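You operate a simulated robot arm through the tools that you are given. There is no shell and no other tool.

Carry out the task below with a simulated robot arm. There is one attempt and no reset: what you move stays moved.

Task
Clip the net bag shut in the bag clipper and stand it back.
Fine: one clip; leave the sliding plate out. Set down upright: net bag. Where these are worked on the way, their far stop is far enough and under half their travel is too little: sliding plate.

It is judged by the outcome, as a careful person would: the job done as asked, and still so three seconds after it is handed in. It fails if anything else is knocked over, pushed out of place, dropped, spilled or broken.

Robot
A 6-joint arm with a two-finger gripper, fixed in place. Base frame: the origin is at the foot of the arm, x ahead of it, y to its left, z up. Readings come in mm, degrees, newtons and seconds.
With the tool pointing down near the work surface it reaches from about 440 to 840 mm from the base axis. Its first joint turns from -166.0 to 166.0 degrees. Payload 1.66 kg.
Tool frame: the origin (TCP) lies between the finger pads and is the grasp point; the fingertips stand 16 mm ahead of it; z points along the fingers, y is the line along which they close. Largest opening 111 mm; the body of the gripper starts 104 mm behind the TCP.
Orientation is told as [roll, pitch, yaw] about the base's x, y, z axes, in that order, counted from this pose: with the fingers straight down and closing along the base's y, the tool's x points along the base's -x, its y along +y and its z along -z.

Tools
- The arm moves only by the tool drive_tool. Its arguments are lists of equal length, an entry for each row: "offset": the shift along the tool's x, y, z in units of 20 mm (1.0 is 20 mm), a list of three; "delta_rot": the turn, a rotation vector about the tool's x, y, z in units of 8 degrees (1.0 is 8 degrees), a list of three; "grip": the finger opening in mm, from 0 to 111. In form: {"offset": [[tx, ty, tz], ...], "delta_rot": [[rx, ry, rz], ...], "grip": [grip, ...]}. A call has 1 to 20 rows; each row shifts and turns the commanded pose from where the row before left it, along the tool's axes as they then stand. A call with a number of a shift or a turn outside -1 to 1 is refused whole. Rows are played at 5 a second. More than 50 mm and 8.6 degrees between two rows, or a gripper value outside its range, and nothing of the call is played. Where a pose cannot be reached the arm comes as near as it can. A force on the tool above 50 N (or 10 N above the force at the start of the call, whichever is more), or a blocked arm, ends the call early, and 0.2 s more pass. The fingers move at their own pace and stop on an object; they squeeze with about 21 N. The grip force told is the motor's: it shows also when the fingers shut on nothing. Time passes only in rows, and 0.2 s behind the last, so rows that do not move let the fingers close. It gives the time, the measured TCP pose, the force on the tool (base axes), the opening and the grip force at its end, in the units of the frame above (readings bear some noise), with the torque about the TCP (base axes, N m) and any sound that the robot's microphone picked up.
- Cameras (640 x 400 px; columns grow to the right, rows downward): "scene" is fixed at [61.2, 497.9, 1470.6]; the picture's right is [-0.88, -0.48, 0.00], its down [-0.08, 0.14, -0.99] and it looks along [0.47, -0.87, -0.16] (base axes); focal length 341 px, centre (320, 200). "wrist" rides on the gripper at [70, 14, -143] in the tool frame; the picture's right is [-0.19, 0.98, 0.00], its down [-0.87, -0.17, -0.47] and it looks along [-0.46, -0.09, 0.88] (tool axes); focal length 230 px, centre (320, 200).
- capture(camera): a new picture of that camera. It takes no simulated time.
- raise_lower(by): slides the trunk up (or, below 0, down) by that many mm; the arm rides with it, the base frame stays. It gives what a move gives, with no picture.
- point_at(camera, pixels): for up to 12 pixels [column, row] of the newest picture of that camera ("zoom" is the newest enlarged one), the place [x, y, z] in the base frame of the surface seen there, good to about 2 mm, but the place of the scene camera against the robot may be out by one fixed shift of up to 18 mm in any direction. It takes no simulated time.
- zoom(camera, box): a new picture of the part [left, top, right, bottom] of that camera's present view, enlarged. It takes no simulated time.
- close_job(): hands the job in; it is judged then, once.

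Leave the gripper open and the arm clear of the work at the hand-in unless told otherwise.

The tools are called after "Request:" as a command line: name --argument value ..., lists and objects as JSON in quotes. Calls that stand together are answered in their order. drive_tool: Moves the arm, as the interface text tells. Its arguments: {"type":"object","properties":{"offset":{"type":"array"},"delta_rot":{"type":"array"},"grip":{"type":"array"}},"required":["offset","delta_rot","grip"]} The other tools are called the same way: raise_lower (by) slides the trunk up or down; capture (camera) takes a picture; point_at (camera, pixels) gives the place of the surface under pixels of a picture; zoom (camera, box) takes an enlarged picture of a part of a camera's view; close_job () hands the job in.

At the start:

```text
time_s: 0.0
tool_pos: [242.5, -280.4, 1517.0]
tool_rot: [0.0, 0.0, -0.1]
contact_force: [0.8, 0.5, 0.2]
moment: [0.01, 0.0, 0.01]
grip_width: 110.8
grip_force: 0.0
trunk travel left (down, up): [-200.0, 390.0]
```

scene: 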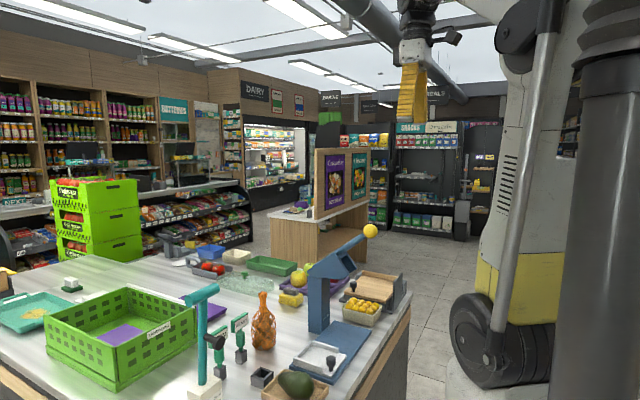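
wrist: 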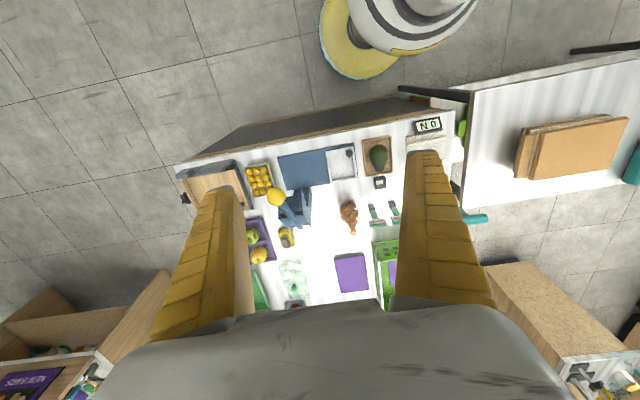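

I see a counter with a blue press-like device (bag clipper, with a lever with yellow ball), an orange net bag standing, a white sliding plate with a dark knob. I'll zoom in on the scene first.

Request:
zoom --camera "scene" --box '[180, 210, 420, 400]'

Request:
zoom --camera "wrist" --box '[170, 80, 470, 320]'

```text
2.11 times, centred on (300, 305) of scene
```

zoom: 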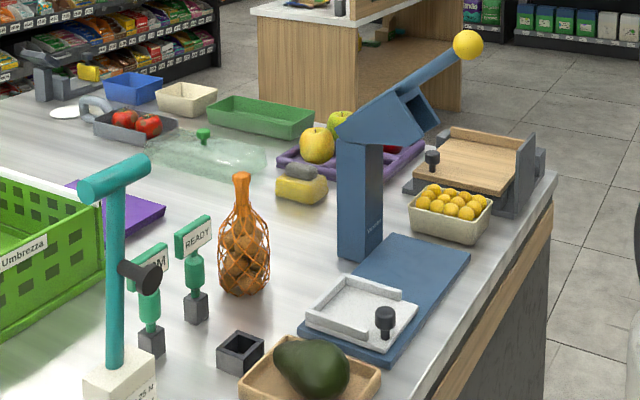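

```text
1.67 times, centred on (320, 200) of wrist
```

zoom: 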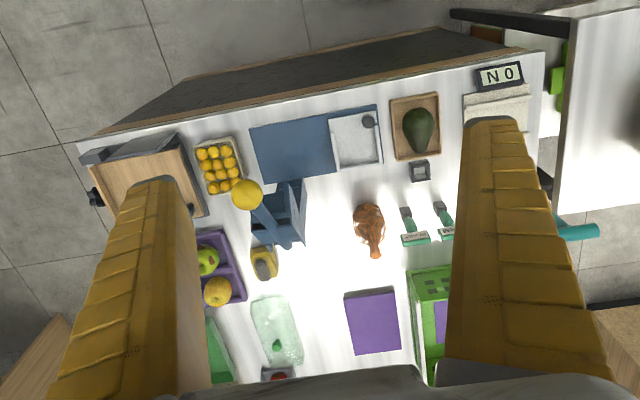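

Let me zoom more closely on the device and neighbours to read details.

Request:
zoom --camera "scene" --box '[280, 215, 410, 390]'

Request:
zoom --camera "scene" --box '[170, 270, 300, 400]'

Request:
zoom --camera "wrist" --box '[240, 110, 460, 250]'

```text
2.29 times, centred on (345, 302) of scene
```

zoom: 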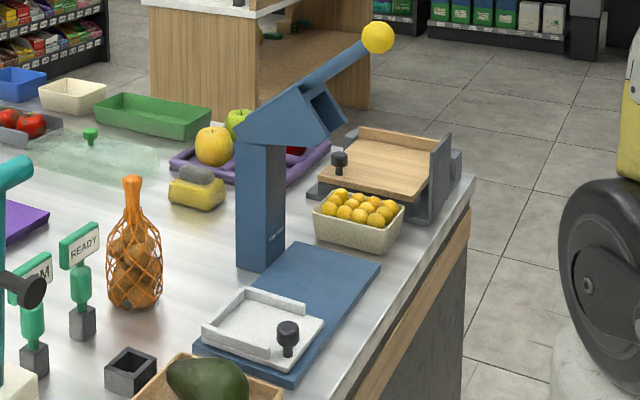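

```text
3.08 times, centred on (235, 335) of scene
```

zoom: 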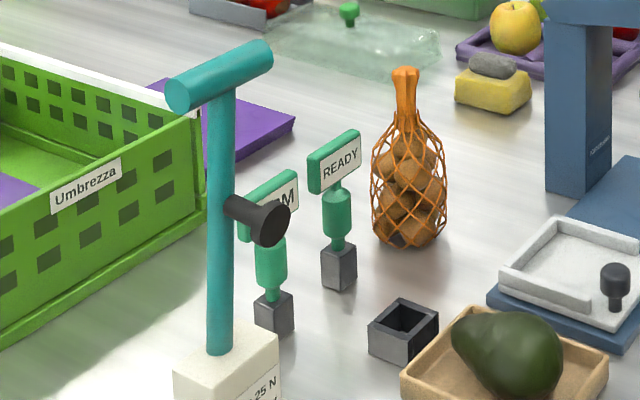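

```text
2.86 times, centred on (350, 180) of wrist
```

zoom: 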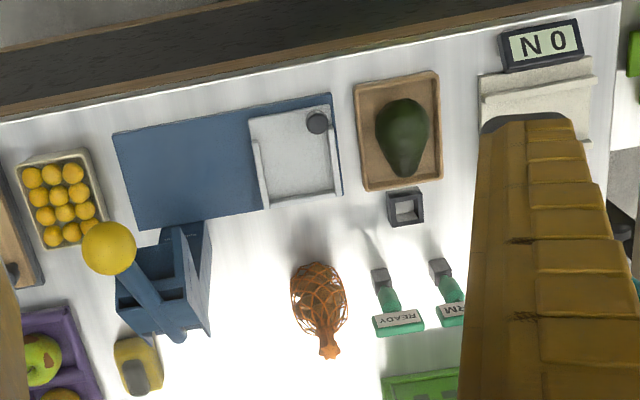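

Now measure key points: base plate, tray, knob, column, lever ball, bag.

Request:
point_at --camera "zoom" --pixels '[[110, 245], [165, 285], [180, 330], [320, 122], [295, 150], [255, 118], [270, 205], [335, 190], [315, 300], [330, 352], [120, 135], [140, 228]]'

Request:
point_at --camera "scene" --pixels '[[370, 231], [345, 248], [318, 262], [330, 270], [318, 300], [316, 330], [264, 294], [263, 310], [262, 345], [332, 361], [320, 345], [370, 332]]'

```text
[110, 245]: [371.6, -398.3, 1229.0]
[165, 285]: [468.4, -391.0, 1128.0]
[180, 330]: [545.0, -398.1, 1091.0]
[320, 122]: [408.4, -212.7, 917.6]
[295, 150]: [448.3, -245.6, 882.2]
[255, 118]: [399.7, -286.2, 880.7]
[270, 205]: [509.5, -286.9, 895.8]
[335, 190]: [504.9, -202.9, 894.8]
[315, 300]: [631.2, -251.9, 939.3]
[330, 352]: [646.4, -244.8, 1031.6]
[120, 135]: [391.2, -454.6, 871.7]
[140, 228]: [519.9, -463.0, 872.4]
```

```text
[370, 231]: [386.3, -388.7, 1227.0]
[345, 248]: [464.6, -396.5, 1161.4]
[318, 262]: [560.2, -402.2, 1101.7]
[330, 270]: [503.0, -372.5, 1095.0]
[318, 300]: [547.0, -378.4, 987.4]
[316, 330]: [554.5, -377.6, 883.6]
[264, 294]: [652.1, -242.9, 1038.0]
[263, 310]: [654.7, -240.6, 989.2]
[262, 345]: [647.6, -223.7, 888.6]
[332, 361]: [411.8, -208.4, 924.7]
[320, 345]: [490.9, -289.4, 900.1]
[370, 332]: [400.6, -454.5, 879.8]
```

Counter is at about z≈863, base plate top 872, tray floor ≈882, lever ball ≈(372,-397,1229). I want a better look at the head from the front, so I'll lower the tool a bit and tilt the wrist camera forward.

Request:
drive_tool --offset '[[0, 0, 1], [0, 0, 1], [0, 0, 1], [0, 0, 1], [0, 0, 1], [0, 0, 0], [0, 0, 0], [0, 0, 0], [0, 0, 0]]' --delta_rot '[[0, 0, 0], [0, 0, 0], [0, 0, 0], [0, 0, 0], [0, 0, 0], [0, -1, 0], [0, -1, 0], [0, -1, 0], [0, -1, 0]]' --grip '[110, 110, 110, 110, 110, 110, 110, 110, 110]'

Request:
capture --camera "wrist"

```text
time_s: 2.1
tool_pos: [263.4, -327.9, 1433.3]
tool_rot: [0.0, -31.7, 1.0]
contact_force: [0.1, -0.7, 0.0]
moment: [0.0, 0.02, 0.01]
grip_width: 110.1
grip_force: 0.0
trunk travel left (down, up): [-200.0, 390.0]
stopped in row 9: the arm was blocked; the commanded pose is now the measured one
```

```text
taken
```

wrist: 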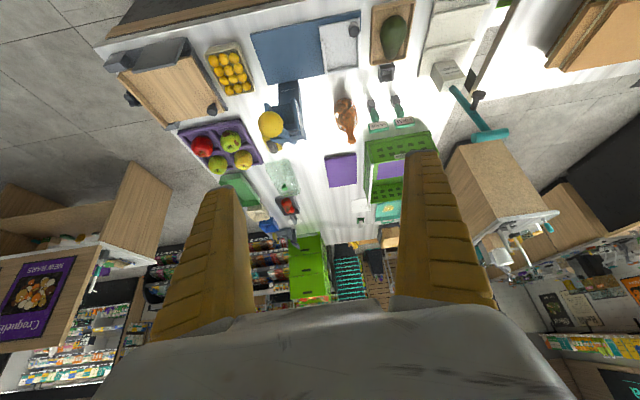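

The arm blocked near its inner reach. I'll un-tilt and move further out to the +y side of the clipper, turning the yaw by -90° so the wrist camera can look along -y at the clip head.

Request:
drive_tool --offset '[[0, 0, 0], [0, 0, 0], [0, 0, 0], [0, 0, 0], [-1, 1, 0], [-1, 1, 0], [-1, 1, 0], [-1, 1, 0], [-1, 1, 0], [-1, 1, 0], [-1, 1, 0], [-1, 1, 0], [-1, 1, 0], [-1, 0, 0], [-1, 0, 0]]' --delta_rot '[[0, 1, 0], [0, 1, 0], [0, 1, 0], [0, 0.96, 0], [0, 0, 0], [0, 0, 0], [0, 0, 0], [0, 0, 0], [0, 0, 0], [0, 0, 0], [0, 0, 0], [0, 0, 0], [0, 0, 0], [0, 0, 0], [0, 0, 0]]' --grip '[110, 110, 110, 110, 110, 110, 110, 110, 110, 110, 110, 110, 110, 110, 110]'

```text
time_s: 5.3
tool_pos: [479.6, -141.7, 1431.2]
tool_rot: [0.0, -0.1, 1.1]
contact_force: [0.2, -1.0, 0.8]
moment: [0.01, 0.03, -0.01]
grip_width: 110.0
grip_force: 0.0
trunk travel left (down, up): [-200.0, 390.0]
```

Now yaw by -90° (about tool +z) while descending some 120 mm.

Request:
drive_tool --offset '[[0, 0, 0.5], [0, 0, 0.5], [0, 0, 0.5], [0, 0, 0.5], [0, 0, 0.5], [0, 0, 0.5], [0, 0, 0.5], [0, 0, 0.5], [0, 0, 0.5], [0, 0, 0.5], [0, 0, 0.5], [0, 0, 0.5]]' --delta_rot '[[0, 0, 1], [0, 0, 1], [0, 0, 1], [0, 0, 1], [0, 0, 1], [0, 0, 1], [0, 0, 1], [0, 0, 1], [0, 0, 1], [0, 0, 1], [0, 0, 1], [0, 0, 0.39]]' --grip '[110, 110, 110, 110, 110, 110, 110, 110, 110, 110, 110, 110]'

Request:
capture --camera "wrist"

Request:
capture --camera "scene"

```text
time_s: 7.9
tool_pos: [478.9, -142.3, 1312.2]
tool_rot: [0.0, 0.0, -90.3]
contact_force: [0.1, -0.1, -0.2]
moment: [0.01, 0.03, 0.0]
grip_width: 110.1
grip_force: 0.1
trunk travel left (down, up): [-200.0, 390.0]
```

```text
taken
```

wrist: 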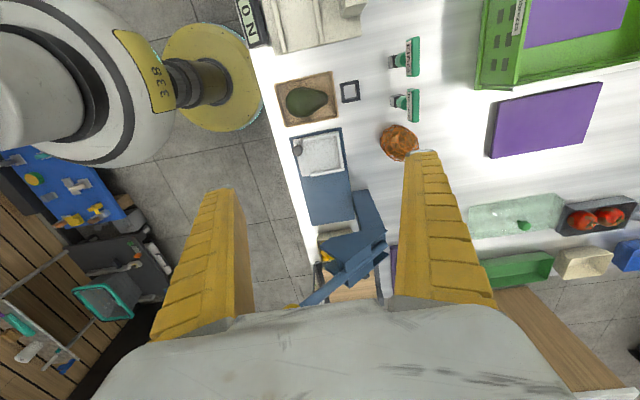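

```text
taken
```

scene: 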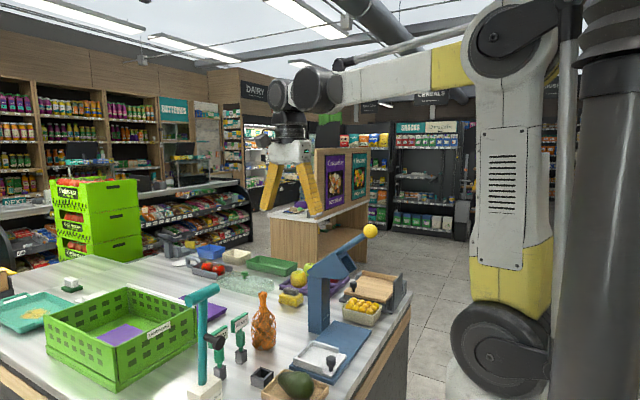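

I'll move back (+y) and lower, then tilt the tool forward to look under the head.

Request:
drive_tool --offset '[[1, 0, 1], [1, 0, 1], [1, 0, 1], [1, 0, 1], [1, 0, 1], [1, 0, 1], [0, 0, 0], [0, 0, 0], [0, 0, 0], [0, 0, 0], [0, 0, 0]]' --delta_rot '[[0, 0, 0], [0, 0, 0], [0, 0, 0], [0, 0, 0], [0, 0, 0], [0, 0, 0], [0, -1, 0], [0, -1, 0], [0, -1, 0], [0, -1, 0], [0, -1, 0]]' --grip '[110, 110, 110, 110, 110, 110, 110, 110, 110, 110, 110]'

Request:
capture --camera "wrist"

```text
time_s: 10.3
tool_pos: [480.7, -22.3, 1192.7]
tool_rot: [0.2, -40.2, -90.1]
contact_force: [0.7, 0.1, 0.1]
moment: [-0.03, -0.01, -0.02]
grip_width: 110.2
grip_force: 0.1
trunk travel left (down, up): [-200.0, 390.0]
```

```text
taken
```

wrist: 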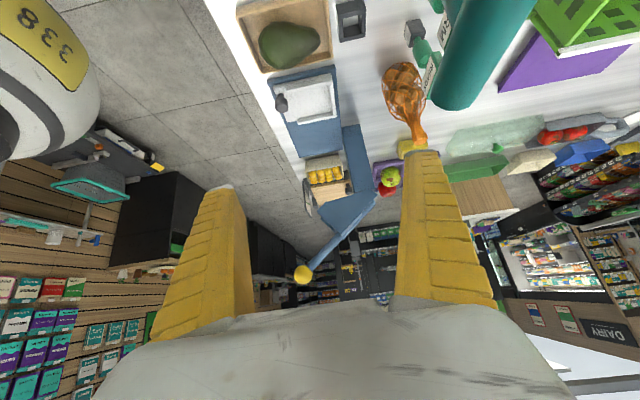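

Request:
zoom --camera "wrist" --box '[240, 60, 440, 300]'

Request:
point_at --camera "wrist" --pixels '[[490, 50], [450, 95], [425, 75], [400, 85], [415, 130], [303, 273], [340, 225], [375, 195], [350, 200], [355, 160], [310, 100], [280, 102]]'

```text
1.67 times, centred on (340, 180) of wrist
```

zoom: 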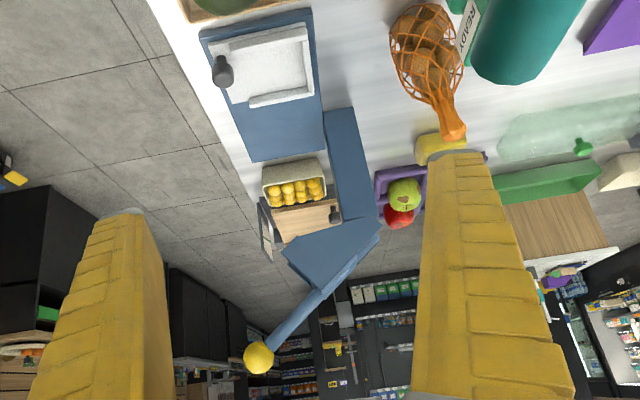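

```text
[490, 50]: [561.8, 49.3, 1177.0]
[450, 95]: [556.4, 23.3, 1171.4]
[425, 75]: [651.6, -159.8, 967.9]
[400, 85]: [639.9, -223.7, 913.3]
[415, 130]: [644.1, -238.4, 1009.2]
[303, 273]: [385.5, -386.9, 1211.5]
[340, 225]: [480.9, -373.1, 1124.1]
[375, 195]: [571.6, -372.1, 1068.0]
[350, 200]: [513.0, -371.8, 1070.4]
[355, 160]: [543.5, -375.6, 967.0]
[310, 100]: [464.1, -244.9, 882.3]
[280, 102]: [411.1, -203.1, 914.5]
```

The teal gauge handle end is near (556,23,1171), fairly close to my +x finger. Let me locate its stem and the other obstacles, plus zoom in on tray, before moving away from it.

Request:
point_at --camera "scene" --pixels '[[203, 350], [205, 320], [215, 290], [190, 298], [215, 341], [205, 390], [262, 378], [295, 382], [240, 350], [220, 365], [240, 320], [222, 335]]'

Request:
zoom --camera "wrist" --box '[260, 50, 360, 130]'

Request:
zoom --camera "wrist" --box '[290, 120, 420, 290]'

```text
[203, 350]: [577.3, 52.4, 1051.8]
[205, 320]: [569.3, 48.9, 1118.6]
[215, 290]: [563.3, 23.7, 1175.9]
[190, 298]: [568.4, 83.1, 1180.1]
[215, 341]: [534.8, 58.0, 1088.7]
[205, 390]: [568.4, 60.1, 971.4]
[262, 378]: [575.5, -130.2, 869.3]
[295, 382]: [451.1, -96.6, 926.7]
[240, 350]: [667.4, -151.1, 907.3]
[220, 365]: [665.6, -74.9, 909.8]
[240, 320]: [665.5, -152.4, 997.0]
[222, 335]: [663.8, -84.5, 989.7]
```

```text
5.00 times, centred on (310, 90) of wrist
```

zoom: 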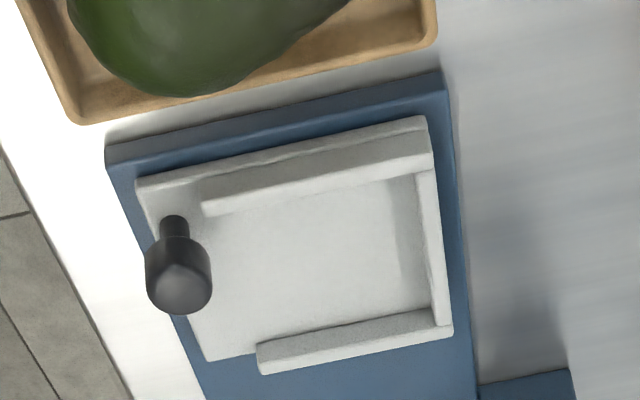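

```text
2.35 times, centred on (355, 205) of wrist
```

zoom: 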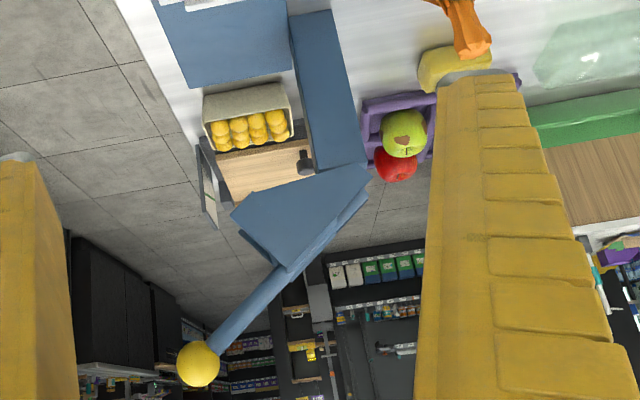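

Request:
point_at --camera "zoom" --pixels '[[236, 207], [280, 192], [316, 181], [362, 172], [330, 220], [275, 258], [245, 235], [262, 250], [240, 220], [300, 225], [250, 300], [198, 365]]'

Request:
zoom --camera "wrist" --box '[260, 50, 360, 130]'

Request:
point_at --camera "zoom" --pixels '[[210, 205], [425, 128], [440, 320], [262, 350], [265, 365], [400, 180], [350, 260], [175, 240], [180, 290], [140, 185], [205, 355], [415, 300]]'

```text
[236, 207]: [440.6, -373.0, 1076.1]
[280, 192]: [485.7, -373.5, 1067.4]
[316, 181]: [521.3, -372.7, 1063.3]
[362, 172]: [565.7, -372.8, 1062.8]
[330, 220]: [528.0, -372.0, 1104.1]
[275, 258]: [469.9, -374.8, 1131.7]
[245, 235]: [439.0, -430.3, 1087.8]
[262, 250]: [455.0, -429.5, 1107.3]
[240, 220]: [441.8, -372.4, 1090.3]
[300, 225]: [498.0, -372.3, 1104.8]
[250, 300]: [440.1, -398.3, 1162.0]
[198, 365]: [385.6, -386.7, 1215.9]
```

```text
5.00 times, centred on (310, 90) of wrist
```

zoom: 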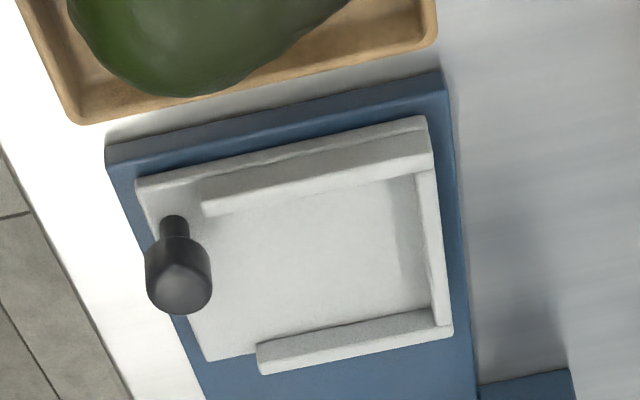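

```text
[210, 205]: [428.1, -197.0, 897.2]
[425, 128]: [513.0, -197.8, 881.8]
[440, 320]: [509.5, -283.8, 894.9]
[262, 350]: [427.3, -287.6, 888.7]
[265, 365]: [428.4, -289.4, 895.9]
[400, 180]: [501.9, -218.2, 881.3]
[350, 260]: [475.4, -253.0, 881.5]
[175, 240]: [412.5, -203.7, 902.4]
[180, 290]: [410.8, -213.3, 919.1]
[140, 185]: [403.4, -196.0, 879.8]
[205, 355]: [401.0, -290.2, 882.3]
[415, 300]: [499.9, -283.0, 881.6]
```

The tray has three low walls (open toward the robot) and its interior is about x 428–503, y −208…−280, floor z≈881.5; head spans y −372…−430, bottom z≈1063+. So the tray must slide ~157 mm in −y. Next: shift away from the teal gauge, un-tilt, and go above the net bag for a look.

Request:
drive_tool --offset '[[0, -1, 0], [0, -1, 0], [0, 0, 0], [0, 0, 0], [0, 0, 0], [0, 0, 0], [0, 0, 0], [-1, 0, -0.5], [-1, 0, -0.5], [-1, 0, -0.5], [-1, 0, 0], [-1, 0, 0], [-1, 0, 0], [-1, 1, 0], [-1, 1, 0], [-1, 1, 0], [-1, 1, 0], [-1, 1, 0], [0, 1, 0], [0, 1, 0]]' --delta_rot '[[0, 0, 0], [0, 0, 0], [0, 1, 0], [0, 1, 0], [0, 1, 0], [0, 1, 0], [0, 1, 0], [0, 0, 0], [0, 0, 0], [0, 0, 0], [0, 0, 0], [0, 0, 0], [0, 0, 0], [0, 0, 0], [0, 0, 0], [0, 0, 0], [0, 0, 0], [0, 0, 0], [0, 0, 0], [0, 0, 0]]' --grip '[110, 110, 110, 110, 110, 110, 110, 110, 110, 110, 110, 110, 110, 110, 110, 110, 110, 110, 110, 110]'

Request:
capture --camera "wrist"

```text
time_s: 14.5
tool_pos: [581.3, -243.9, 1223.3]
tool_rot: [0.1, 0.1, -90.2]
contact_force: [0.3, -0.2, 0.3]
moment: [-0.01, 0.0, 0.03]
grip_width: 110.0
grip_force: 0.0
trunk travel left (down, up): [-200.0, 390.0]
```

```text
taken
```

wrist: 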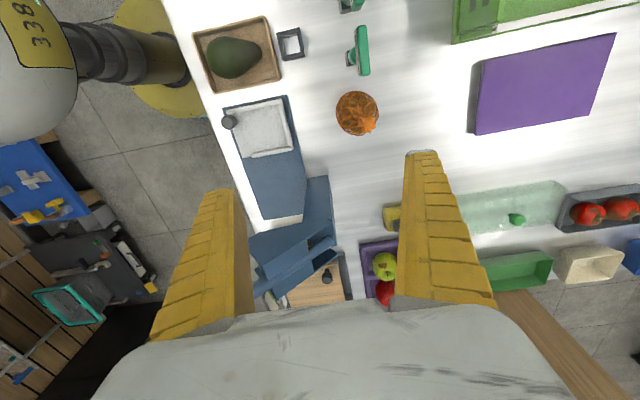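

Request:
zoom --camera "wrist" --box '[320, 80, 400, 150]'

Request:
point_at --camera "zoom" --pixels '[[365, 355], [380, 320], [400, 340], [415, 380], [340, 370], [380, 365], [360, 330], [160, 200], [300, 90], [460, 200], [300, 300], [440, 330]]'

```text
5.71 times, centred on (360, 115) of wrist
```

zoom: 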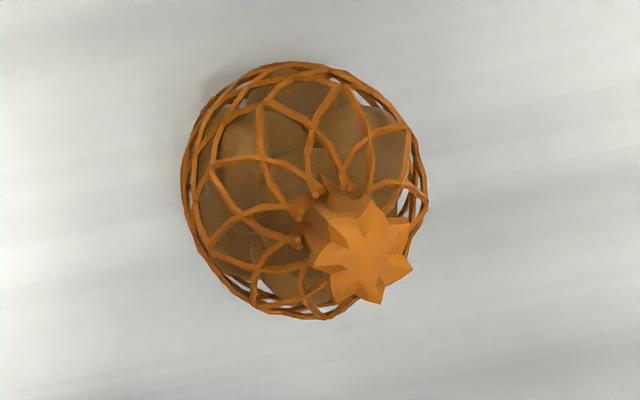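

```text
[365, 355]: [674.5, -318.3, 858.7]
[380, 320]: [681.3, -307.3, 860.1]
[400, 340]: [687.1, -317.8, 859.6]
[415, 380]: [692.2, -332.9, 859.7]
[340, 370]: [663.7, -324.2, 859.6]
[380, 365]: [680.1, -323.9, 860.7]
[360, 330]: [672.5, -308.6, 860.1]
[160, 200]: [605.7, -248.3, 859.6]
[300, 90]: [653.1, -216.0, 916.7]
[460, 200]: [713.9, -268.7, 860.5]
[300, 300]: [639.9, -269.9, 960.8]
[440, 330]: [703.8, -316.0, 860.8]
```

Request:
point_at --camera "zoom" --pixels '[[364, 245], [350, 260], [385, 245], [375, 275], [400, 265], [335, 215], [190, 190], [424, 200], [305, 65], [340, 300], [225, 260], [345, 230]]'

```text
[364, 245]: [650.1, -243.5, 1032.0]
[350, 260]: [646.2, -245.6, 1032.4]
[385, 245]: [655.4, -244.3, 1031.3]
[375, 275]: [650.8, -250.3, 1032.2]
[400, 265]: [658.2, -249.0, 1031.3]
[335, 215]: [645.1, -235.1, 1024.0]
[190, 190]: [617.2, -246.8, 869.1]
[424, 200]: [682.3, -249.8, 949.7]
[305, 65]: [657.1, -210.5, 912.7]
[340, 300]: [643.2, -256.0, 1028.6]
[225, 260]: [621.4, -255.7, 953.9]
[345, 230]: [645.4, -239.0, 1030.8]
```

The bag's neck centre is ≈(650.5, −244.5), top z≈1032, counter z≈860, body centred at the same place (radius ≈34). I'll narrow the fingers to 60 mm, move over the neck and descend part way, then check.

Request:
drive_tool --offset '[[0, 1, 0], [0, 1, 0], [0, 1, 0], [0.03, 0.46, 0], [0, 0, 1], [0, 0, 1], [0, 0, 1], [0, 0, 1], [0, 0, 1], [0, 0, 0.9]]' --delta_rot '[[0, 0, 0], [0, 0, 0], [0, 0, 0], [0, 0, 0], [0, 0, 0], [0, 0, 0], [0, 0, 0], [0, 0, 0], [0, 0, 0], [0, 0, 0]]' --grip '[60, 60, 60, 60, 60, 60, 60, 60, 60, 60]'

Request:
capture --camera "wrist"

Request:
zoom --camera "scene" --box '[180, 200, 340, 370]'

```text
time_s: 16.7
tool_pos: [648.7, -241.0, 1106.2]
tool_rot: [0.1, -0.1, -90.1]
contact_force: [-0.1, -0.8, -0.5]
moment: [-0.01, 0.0, 0.02]
grip_width: 61.9
grip_force: 1.5
trunk travel left (down, up): [-200.0, 390.0]
```

```text
taken
```

wrist: 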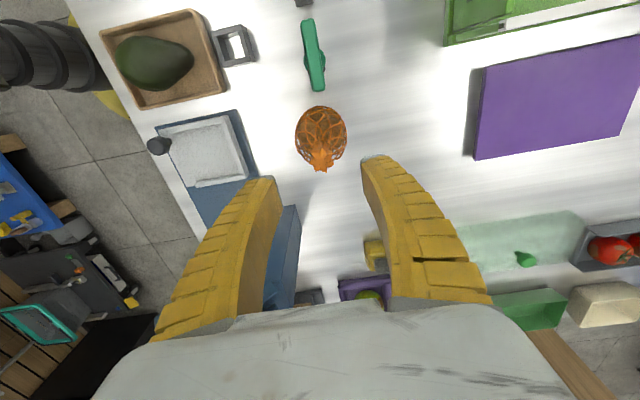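

```text
2.35 times, centred on (260, 285) of scene
```

zoom: 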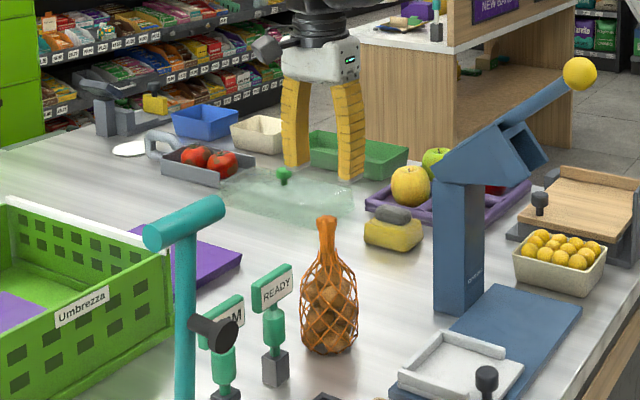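

Request:
zoom --camera "wrist" --box '[280, 90, 370, 190]'

Request:
point_at --camera "wrist" --pixels '[[321, 158], [318, 165], [326, 165], [321, 170], [312, 157], [330, 157], [320, 110], [298, 130], [345, 130], [303, 150], [340, 145], [321, 120]]'

```text
4.00 times, centred on (325, 140) of wrist
```

zoom: 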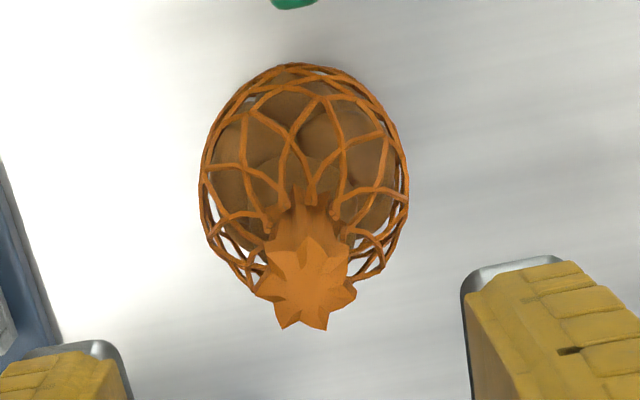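

```text
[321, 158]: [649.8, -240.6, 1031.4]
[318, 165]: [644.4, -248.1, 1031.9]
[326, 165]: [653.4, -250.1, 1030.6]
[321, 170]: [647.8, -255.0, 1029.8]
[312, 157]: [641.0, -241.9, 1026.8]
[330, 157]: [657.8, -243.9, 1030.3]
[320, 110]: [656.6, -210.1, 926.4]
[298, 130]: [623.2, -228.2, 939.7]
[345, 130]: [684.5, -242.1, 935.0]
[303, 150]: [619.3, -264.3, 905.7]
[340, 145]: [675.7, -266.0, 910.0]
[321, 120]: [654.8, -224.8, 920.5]
```

Neck centre refined to ≈(649.5,−245.5). I'll shift slightly, descend to TCP z≈1014 (fingertips ≈998, still on the neck) and close.

Request:
drive_tool --offset '[[-0.22, 0.04, 0], [0, 0, 1], [0, 0, 1], [0, 0, 1], [0, 0, 1], [0, 0, 0.6], [0, 0, 0], [0, 0, 0], [0, 0, 0], [0, 0, 0]]' --delta_rot '[[0, 0, 0], [0, 0, 0], [0, 0, 0], [0, 0, 0], [0, 0, 0], [0, 0, 0], [0, 0, 0], [0, 0, 0], [0, 0, 0], [0, 0, 0]]' --grip '[60, 60, 60, 60, 60, 60, 60, 0, 0, 0]'

Request:
capture --camera "wrist"

Request:
zoom --camera "scene" --box '[180, 200, 340, 370]'

```text
time_s: 18.9
tool_pos: [650.8, -245.1, 1013.5]
tool_rot: [0.1, 0.0, -90.0]
contact_force: [-0.2, 0.2, -0.2]
moment: [0.17, 0.04, -0.05]
grip_width: 17.6
grip_force: 20.9
trunk travel left (down, up): [-200.0, 390.0]
```

```text
taken
```

wrist: 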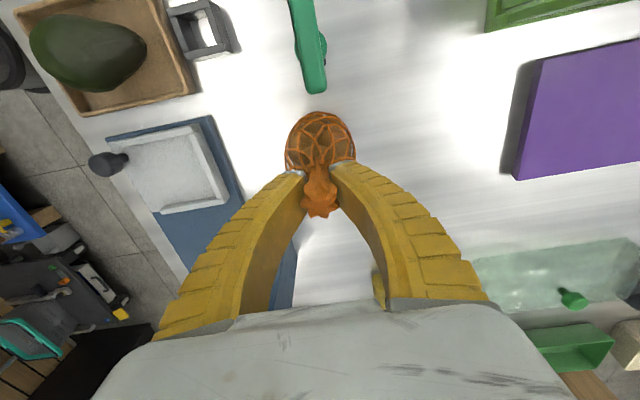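

```text
2.35 times, centred on (260, 285) of scene
```

zoom: 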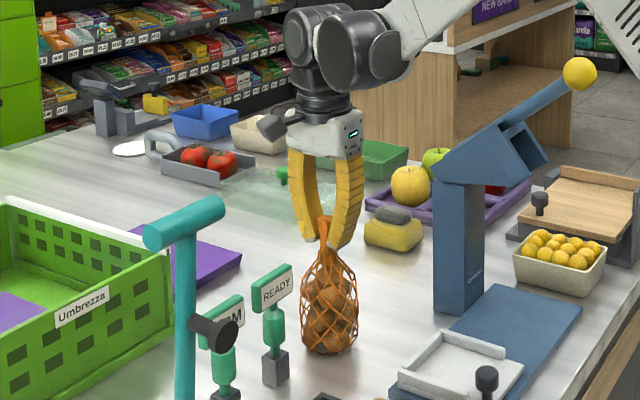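

Gripped (17.6 mm, 21 N). With the bag standing on z≈860 the TCP is at 1013.5, so on the tray (881.5) the TCP should be ≈1035. Lift 80 mm slowly.

Request:
drive_tool --offset '[[0, 0, -0.25], [0, 0, -0.25], [0, 0, -0.5], [0, 0, -0.5], [0, 0, -0.5], [0, 0, -0.5], [0, 0, -0.5], [0, 0, -0.5], [0, 0, -0.5], [0, 0, 0]]' --delta_rot '[[0, 0, 0], [0, 0, 0], [0, 0, 0], [0, 0, 0], [0, 0, 0], [0, 0, 0], [0, 0, 0], [0, 0, 0], [0, 0, 0], [0, 0, 0]]' --grip '[0, 0, 0, 0, 0, 0, 0, 0, 0, 0]'

Request:
capture --camera "wrist"

Request:
zoom --camera "scene" --box '[180, 200, 340, 370]'

```text
time_s: 21.1
tool_pos: [648.2, -247.1, 1093.5]
tool_rot: [0.1, 0.0, -90.2]
contact_force: [-0.2, -0.4, -4.0]
moment: [-0.04, -0.01, 0.0]
grip_width: 15.8
grip_force: 21.2
trunk travel left (down, up): [-200.0, 390.0]
```

```text
taken
```

wrist: 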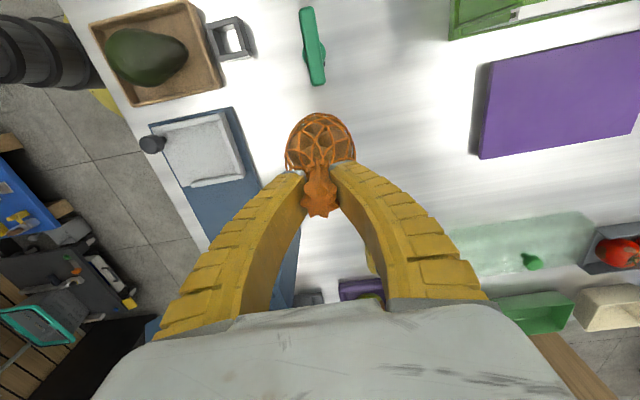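

```text
2.35 times, centred on (260, 285) of scene
```

zoom: 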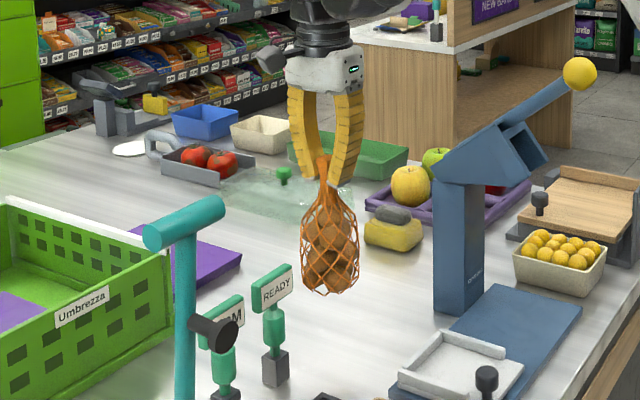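

Bag lifted (~4 N). Check its position in the grip and measure the tray walls again from this vantage.

Request:
point_at --camera "wrist" --pixels '[[318, 198], [318, 206], [312, 212], [328, 210], [295, 140], [350, 140], [320, 118]]'

Request:
zoom --camera "wrist" --box '[130, 90, 270, 200]'

```text
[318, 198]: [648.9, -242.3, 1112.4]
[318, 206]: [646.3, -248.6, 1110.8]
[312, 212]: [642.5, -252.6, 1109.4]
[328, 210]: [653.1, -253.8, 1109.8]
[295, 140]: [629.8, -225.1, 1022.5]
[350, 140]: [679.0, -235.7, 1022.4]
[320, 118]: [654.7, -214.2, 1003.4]
```

```text
3.64 times, centred on (200, 145) of wrist
```

zoom: 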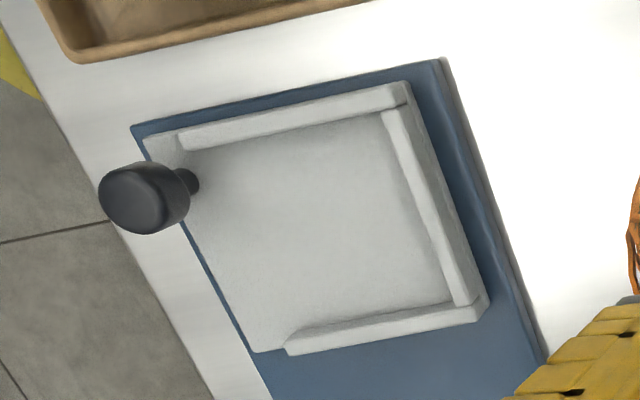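

Request:
point_at --camera "zoom" --pixels '[[190, 132], [192, 148], [395, 90], [400, 104], [388, 112], [402, 112], [455, 302], [478, 302], [300, 332], [298, 350], [450, 300], [468, 318]]'

```text
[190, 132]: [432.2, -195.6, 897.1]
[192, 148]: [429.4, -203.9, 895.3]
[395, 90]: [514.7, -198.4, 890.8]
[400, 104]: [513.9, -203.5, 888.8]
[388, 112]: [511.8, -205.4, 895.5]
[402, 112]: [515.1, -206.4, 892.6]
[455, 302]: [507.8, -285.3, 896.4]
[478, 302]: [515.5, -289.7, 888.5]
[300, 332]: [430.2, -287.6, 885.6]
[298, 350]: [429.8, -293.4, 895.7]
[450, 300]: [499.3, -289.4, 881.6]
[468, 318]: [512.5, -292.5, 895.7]
```

Tray interior: y from ≈−204 to −287 (centre −246), +x wall inner ≈505. I'll carry the bag at this height to x≈463, y≈−246.

Request:
drive_tool --offset '[[0, -0.25, 0], [0, -0.5, 0], [0, -0.5, 0], [0, -0.5, 0], [0, -0.5, 0], [0, -0.5, 0], [0, -0.5, 0], [0, -0.5, 0], [0, -0.5, 0], [0, -0.5, 0], [0, -0.5, 0], [0, -0.5, 0], [0, -0.5, 0], [0, -0.5, 0], [0, -0.5, 0], [0, -0.5, 0], [0, -0.5, 0], [0, -0.5, 0], [0, -0.5, 0], [0.05, -0.25, 0]]' --delta_rot '[[0, 0, 0], [0, 0, 0], [0, 0, 0], [0, 0, 0], [0, 0, 0], [0, 0, 0], [0, 0, 0], [0, 0, 0], [0, 0, 0], [0, 0, 0], [0, 0, 0], [0, 0, 0], [0, 0, 0], [0, 0, 0], [0, 0, 0], [0, 0, 0], [0, 0, 0], [0, 0, 0], [0, 0, 0], [0, 0, 0]]' --grip '[0, 0, 0, 0, 0, 0, 0, 0, 0, 0, 0, 0, 0, 0, 0, 0, 0, 0, 0, 0]'

Request:
capture --camera "wrist"

Request:
zoom --camera "scene" --box '[240, 200, 420, 400]'

```text
time_s: 25.3
tool_pos: [459.5, -243.9, 1092.9]
tool_rot: [0.1, -0.1, -90.1]
contact_force: [-1.1, -0.4, -4.8]
moment: [0.02, -0.01, 0.0]
grip_width: 15.1
grip_force: 21.1
trunk travel left (down, up): [-200.0, 390.0]
```

```text
taken
```

wrist: 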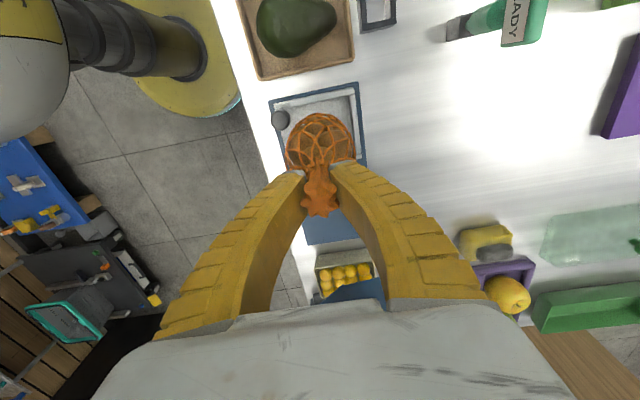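

```text
2.00 times, centred on (330, 300) of scene
```

zoom: 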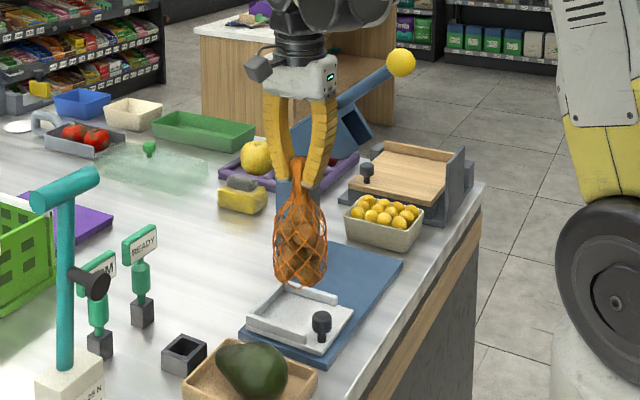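

Request:
point_at --camera "wrist" --pixels '[[318, 198], [318, 206], [312, 212], [328, 210], [288, 145], [353, 145], [320, 114], [280, 120], [345, 100], [357, 110], [290, 108], [320, 95]]'

Request:
zoom --camera "wrist" --box '[260, 80, 380, 190]'

```text
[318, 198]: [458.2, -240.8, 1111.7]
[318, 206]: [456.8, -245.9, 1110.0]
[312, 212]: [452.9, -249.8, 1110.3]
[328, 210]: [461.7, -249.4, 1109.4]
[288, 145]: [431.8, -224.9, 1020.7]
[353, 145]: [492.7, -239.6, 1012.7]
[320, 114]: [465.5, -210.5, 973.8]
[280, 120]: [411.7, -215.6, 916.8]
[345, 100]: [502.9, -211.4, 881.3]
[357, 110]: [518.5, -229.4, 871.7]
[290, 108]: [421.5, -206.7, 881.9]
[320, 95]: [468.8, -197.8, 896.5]
```

```text
3.64 times, centred on (320, 135) of wrist
```

zoom: 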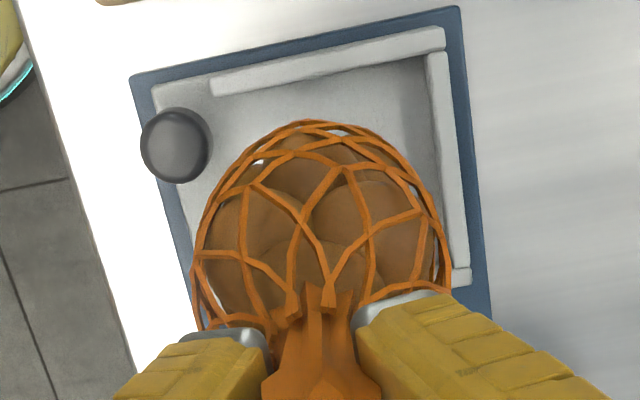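

The bag hasn't slipped in the grip. Small correction (+x 3.5, −y 2) then descend to ~3 mm above the tray.

Request:
drive_tool --offset '[[-0.1, 0.17, 0], [0, 0, 0.5], [0, 0, 0.5], [0, 0, 0.5], [0, 0, 0.5], [0, 0, 0.4], [0, 0, 0.3], [0, 0, 0], [0, 0, 0]]' --delta_rot '[[0, 0, 0], [0, 0, 0], [0, 0, 0], [0, 0, 0], [0, 0, 0], [0, 0, 0], [0, 0, 0], [0, 0, 0], [0, 0, 0]]' --grip '[0, 0, 0, 0, 0, 0, 0, 0, 0]'

Request:
capture --camera "wrist"

Request:
zoom --camera "scene" --box '[270, 280, 380, 390]'

```text
time_s: 27.3
tool_pos: [461.3, -246.7, 1039.5]
tool_rot: [0.0, 0.0, -90.1]
contact_force: [-0.3, -0.3, -4.8]
moment: [-0.01, 0.0, 0.0]
grip_width: 14.5
grip_force: 20.6
trunk travel left (down, up): [-200.0, 390.0]
```

```text
taken
```

wrist: 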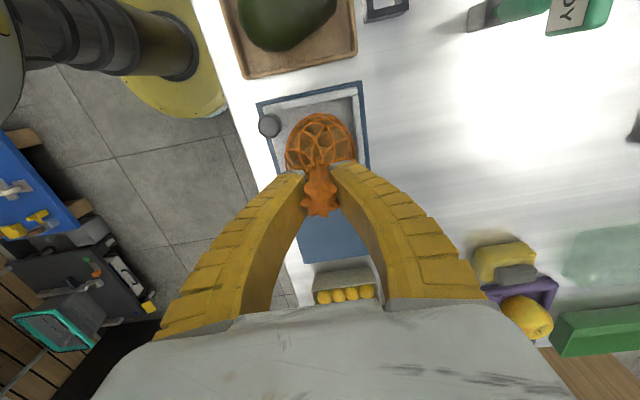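

```text
3.64 times, centred on (325, 335) of scene
```

zoom: 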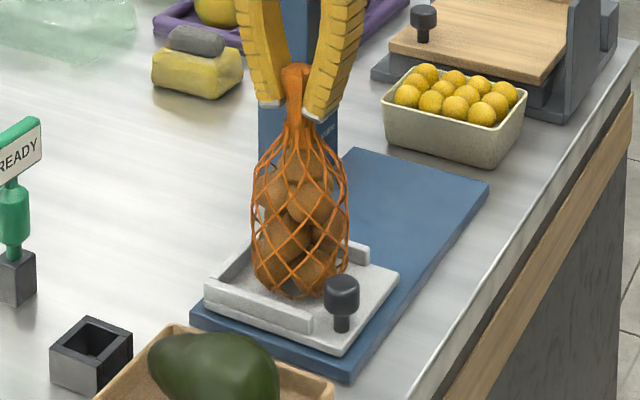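

Bag is inside the fence area, just above the plate. Lower the last ~4.5 mm gently.

Request:
drive_tool --offset '[[0, 0, 0.08], [0, 0, 0.05], [0, 0, 0.05], [0, 0, 0.04], [0, 0, 0], [0, 0, 0]]' --delta_rot '[[0, 0, 0], [0, 0, 0], [0, 0, 0], [0, 0, 0], [0, 0, 0], [0, 0, 0]]' --grip '[0, 0, 0, 0, 0, 0]'

```text
time_s: 28.7
tool_pos: [461.8, -246.7, 1034.5]
tool_rot: [0.1, -0.1, -90.1]
contact_force: [2.4, -4.9, 17.6]
moment: [-0.01, -0.05, -0.02]
grip_width: 17.2
grip_force: 20.9
trunk travel left (down, up): [-200.0, 390.0]
```

Contact (z force +17.6 N), so the bag is standing on the plate. Ease up 0.8 mm, open to 50 mm and retract upward.

Request:
drive_tool --offset '[[0, 0, -0.04], [0, 0, 0], [0, 0, 0], [0, 0, 0], [0, 0, -0.5], [0, 0, -1], [0, 0, -1], [0, 0, -1], [0, 0, -1]]' --delta_rot '[[0, 0, 0], [0, 0, 0], [0, 0, 0], [0, 0, 0], [0, 0, 0], [0, 0, 0], [0, 0, 0], [0, 0, 0], [0, 0, 0]]' --grip '[0, 30, 50, 50, 50, 50, 50, 50, 50]'

Request:
capture --camera "wrist"

Request:
zoom --camera "scene" --box '[270, 210, 400, 390]'

```text
time_s: 30.7
tool_pos: [461.6, -246.4, 1126.4]
tool_rot: [0.1, 0.0, -90.1]
contact_force: [0.4, -0.7, 1.0]
moment: [0.01, -0.03, 0.02]
grip_width: 52.3
grip_force: 1.2
trunk travel left (down, up): [-200.0, 390.0]
```

```text
taken
```

wrist: 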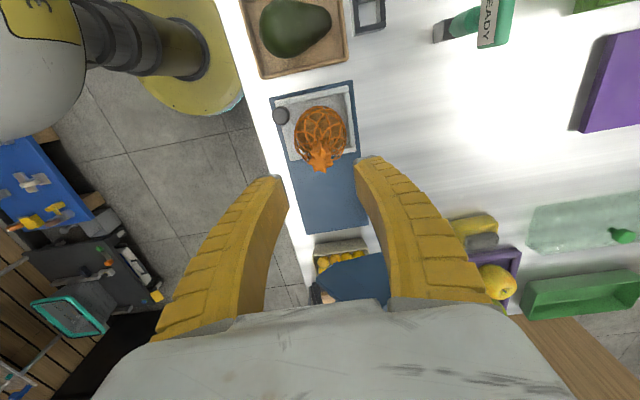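

```text
2.22 times, centred on (335, 300) of scene
```

zoom: 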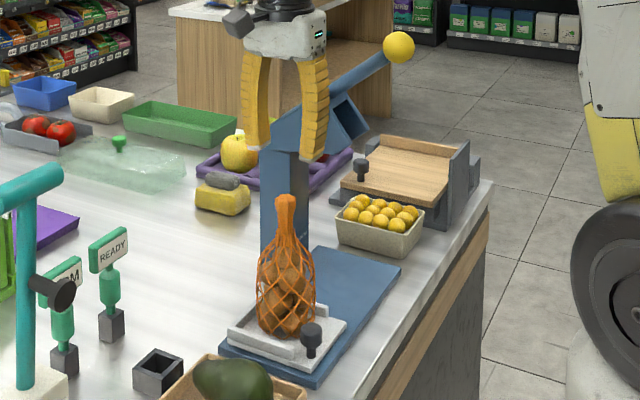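

Request:
zoom --camera "wrist" --box '[260, 75, 370, 185]'

Request:
point_at --camera "wrist" --pixels '[[319, 155], [319, 162], [313, 160], [326, 160], [320, 108], [296, 130], [345, 125], [280, 116], [281, 108], [350, 140], [320, 90], [305, 150]]'

```text
3.64 times, centred on (315, 130) of wrist
```

zoom: 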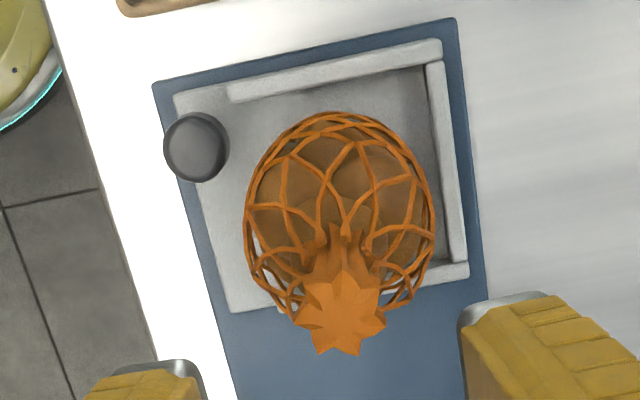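

```text
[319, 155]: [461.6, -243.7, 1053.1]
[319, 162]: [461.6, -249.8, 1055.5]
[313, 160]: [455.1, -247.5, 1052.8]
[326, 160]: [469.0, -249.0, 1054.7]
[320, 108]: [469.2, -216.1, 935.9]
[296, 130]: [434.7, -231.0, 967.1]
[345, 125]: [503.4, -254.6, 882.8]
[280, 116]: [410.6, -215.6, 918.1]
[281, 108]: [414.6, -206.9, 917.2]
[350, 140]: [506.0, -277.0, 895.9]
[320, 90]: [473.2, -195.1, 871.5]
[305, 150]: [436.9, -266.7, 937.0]
```

The bag stands in the fence at (462,−247), neck top ≈1054 (head bottom ≈1063). Now measure the knob precisely.

Request:
point_at --camera "zoom" --pixels '[[168, 147], [226, 147], [195, 118], [195, 178], [195, 147], [175, 125], [215, 170], [215, 125], [178, 170], [222, 165], [200, 112], [160, 147]]'

Request:
zoom --camera "scene" --box '[300, 330, 360, 380]'

Request:
point_at --camera "zoom" --pixels '[[345, 220], [320, 220], [370, 220], [345, 190], [345, 270], [345, 300], [345, 250]]'

```text
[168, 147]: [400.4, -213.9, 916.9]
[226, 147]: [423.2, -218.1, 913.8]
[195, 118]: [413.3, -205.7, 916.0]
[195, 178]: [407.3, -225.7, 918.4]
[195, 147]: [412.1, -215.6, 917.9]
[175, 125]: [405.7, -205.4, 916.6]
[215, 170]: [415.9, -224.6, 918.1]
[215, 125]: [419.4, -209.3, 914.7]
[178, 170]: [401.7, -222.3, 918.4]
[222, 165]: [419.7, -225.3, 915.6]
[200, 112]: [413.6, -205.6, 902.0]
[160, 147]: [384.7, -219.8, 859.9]
```

```text
8.00 times, centred on (330, 355) of scene
```

zoom: 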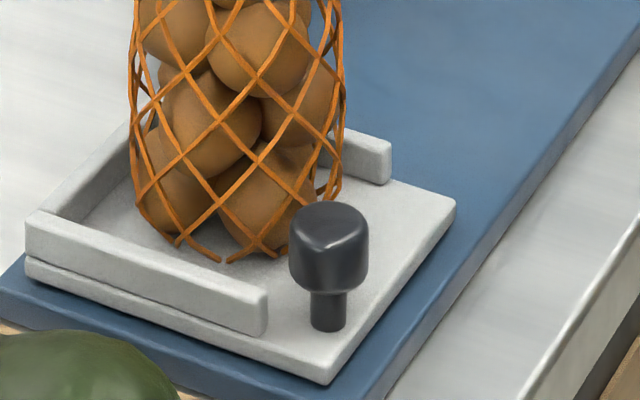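

```text
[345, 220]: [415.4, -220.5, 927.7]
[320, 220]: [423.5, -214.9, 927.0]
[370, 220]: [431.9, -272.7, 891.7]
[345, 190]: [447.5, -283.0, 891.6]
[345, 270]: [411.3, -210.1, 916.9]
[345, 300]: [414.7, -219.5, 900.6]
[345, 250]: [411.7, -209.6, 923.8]
```

Knob head: centre ≈(411.5,−215.5), radius ≈11, z≈899–918.5. I plan to push it toward −y with closed, leaning fingers from its +y side. Check where the brown avocado tray sits first, so I don't hit it.

Request:
point_at --camera "wrist" --pixels '[[262, 76], [300, 70], [345, 58], [263, 70], [250, 30], [290, 30], [310, 64], [285, 72], [352, 26], [275, 98], [300, 92], [350, 82]]'

Request:
zoom --camera "wrist" --box '[230, 0, 370, 120]'

```text
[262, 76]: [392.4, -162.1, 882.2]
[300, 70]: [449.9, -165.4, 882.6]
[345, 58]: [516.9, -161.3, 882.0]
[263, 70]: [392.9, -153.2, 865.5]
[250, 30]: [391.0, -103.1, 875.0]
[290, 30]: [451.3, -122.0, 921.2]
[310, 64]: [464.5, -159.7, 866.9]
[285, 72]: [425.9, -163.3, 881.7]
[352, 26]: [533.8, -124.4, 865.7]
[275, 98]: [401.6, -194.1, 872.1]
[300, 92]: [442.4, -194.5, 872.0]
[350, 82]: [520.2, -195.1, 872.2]
```

```text
3.33 times, centred on (300, 60) of wrist
```

zoom: 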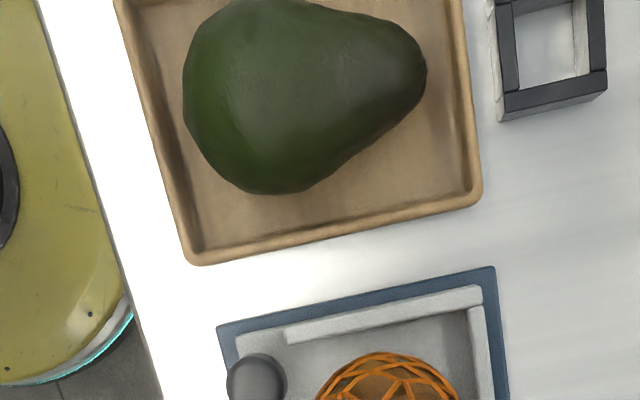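

Brown tray wall top is z≈882 at y≈−155…−166, so leaning fingers kept above z≈899 clear it. Move to x≈411, y≈−176, close the fingers and lean 20° toward +y at this height.

Request:
drive_tool --offset '[[0.9, -0.6, -0.3], [0.9, -0.6, 0], [0.9, -0.6, 0], [0.85, -0.73, 0], [0, 0, 0], [0, 0, 0], [0, 0, 0], [0, 0, 0]]' --delta_rot '[[0, 0, 0], [0, 0, 0], [0, 0, 0], [0, 0, 0], [0, -1, 0], [0, -1, 0], [0, -0.5, 0], [0, 0, 0]]' --grip '[50, 50, 50, 50, 30, 10, 0, 0]'

```text
time_s: 32.5
tool_pos: [410.8, -175.8, 1131.4]
tool_rot: [0.1, -20.1, -90.3]
contact_force: [0.3, -0.4, -0.1]
moment: [0.01, 0.0, -0.02]
grip_width: 0.0
grip_force: 21.1
trunk travel left (down, up): [-200.0, 390.0]
```

Now descend vertically (in tool axes [0.342, 0, 0.94] per 20 mm) about 160 mm, then check.

Request:
drive_tool --offset '[[0.342, 0, 0.94], [0.342, 0, 0.94], [0.342, 0, 0.94], [0.342, 0, 0.94], [0.342, 0, 0.94], [0.342, 0, 0.94], [0.342, 0, 0.94], [0.342, 0, 0.94]]' --delta_rot '[[0, 0, 0], [0, 0, 0], [0, 0, 0], [0, 0, 0], [0, 0, 0], [0, 0, 0], [0, 0, 0], [0, 0, 0]]' --grip '[0, 0, 0, 0, 0, 0, 0, 0]'

Request:
capture --camera "wrist"

Request:
zoom --camera "scene" --box '[240, 210, 420, 400]'

```text
time_s: 34.3
tool_pos: [414.4, -175.5, 970.4]
tool_rot: [0.1, -20.0, -90.2]
contact_force: [-0.4, 0.5, 0.3]
moment: [-0.01, 0.0, -0.03]
grip_width: 0.0
grip_force: 20.9
trunk travel left (down, up): [-200.0, 390.0]
```

```text
taken
```

wrist: 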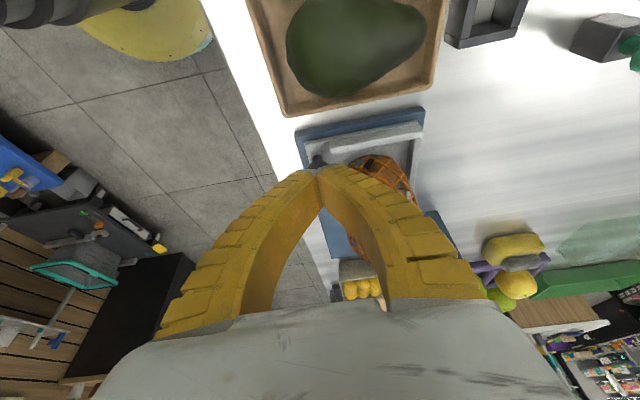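

```text
2.11 times, centred on (330, 305) of scene
```

zoom: 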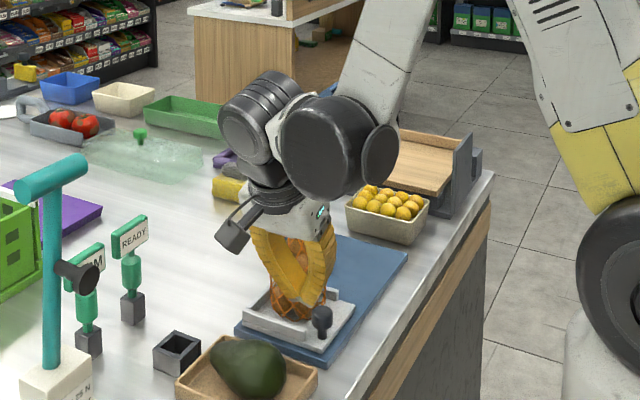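

Request:
point_at --camera "zoom" --pixels '[[325, 145], [385, 155], [250, 120], [290, 95], [340, 190], [300, 180], [400, 80], [320, 110], [275, 210], [310, 270], [330, 240], [295, 235]]'

```text
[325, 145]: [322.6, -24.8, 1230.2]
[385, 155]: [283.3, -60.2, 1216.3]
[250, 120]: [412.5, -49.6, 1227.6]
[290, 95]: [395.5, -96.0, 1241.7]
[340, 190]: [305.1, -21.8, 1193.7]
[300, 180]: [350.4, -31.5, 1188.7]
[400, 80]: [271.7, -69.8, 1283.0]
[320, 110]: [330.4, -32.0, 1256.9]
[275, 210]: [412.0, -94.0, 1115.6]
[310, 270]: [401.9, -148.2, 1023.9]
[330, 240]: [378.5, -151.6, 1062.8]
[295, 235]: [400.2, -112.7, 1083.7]
```

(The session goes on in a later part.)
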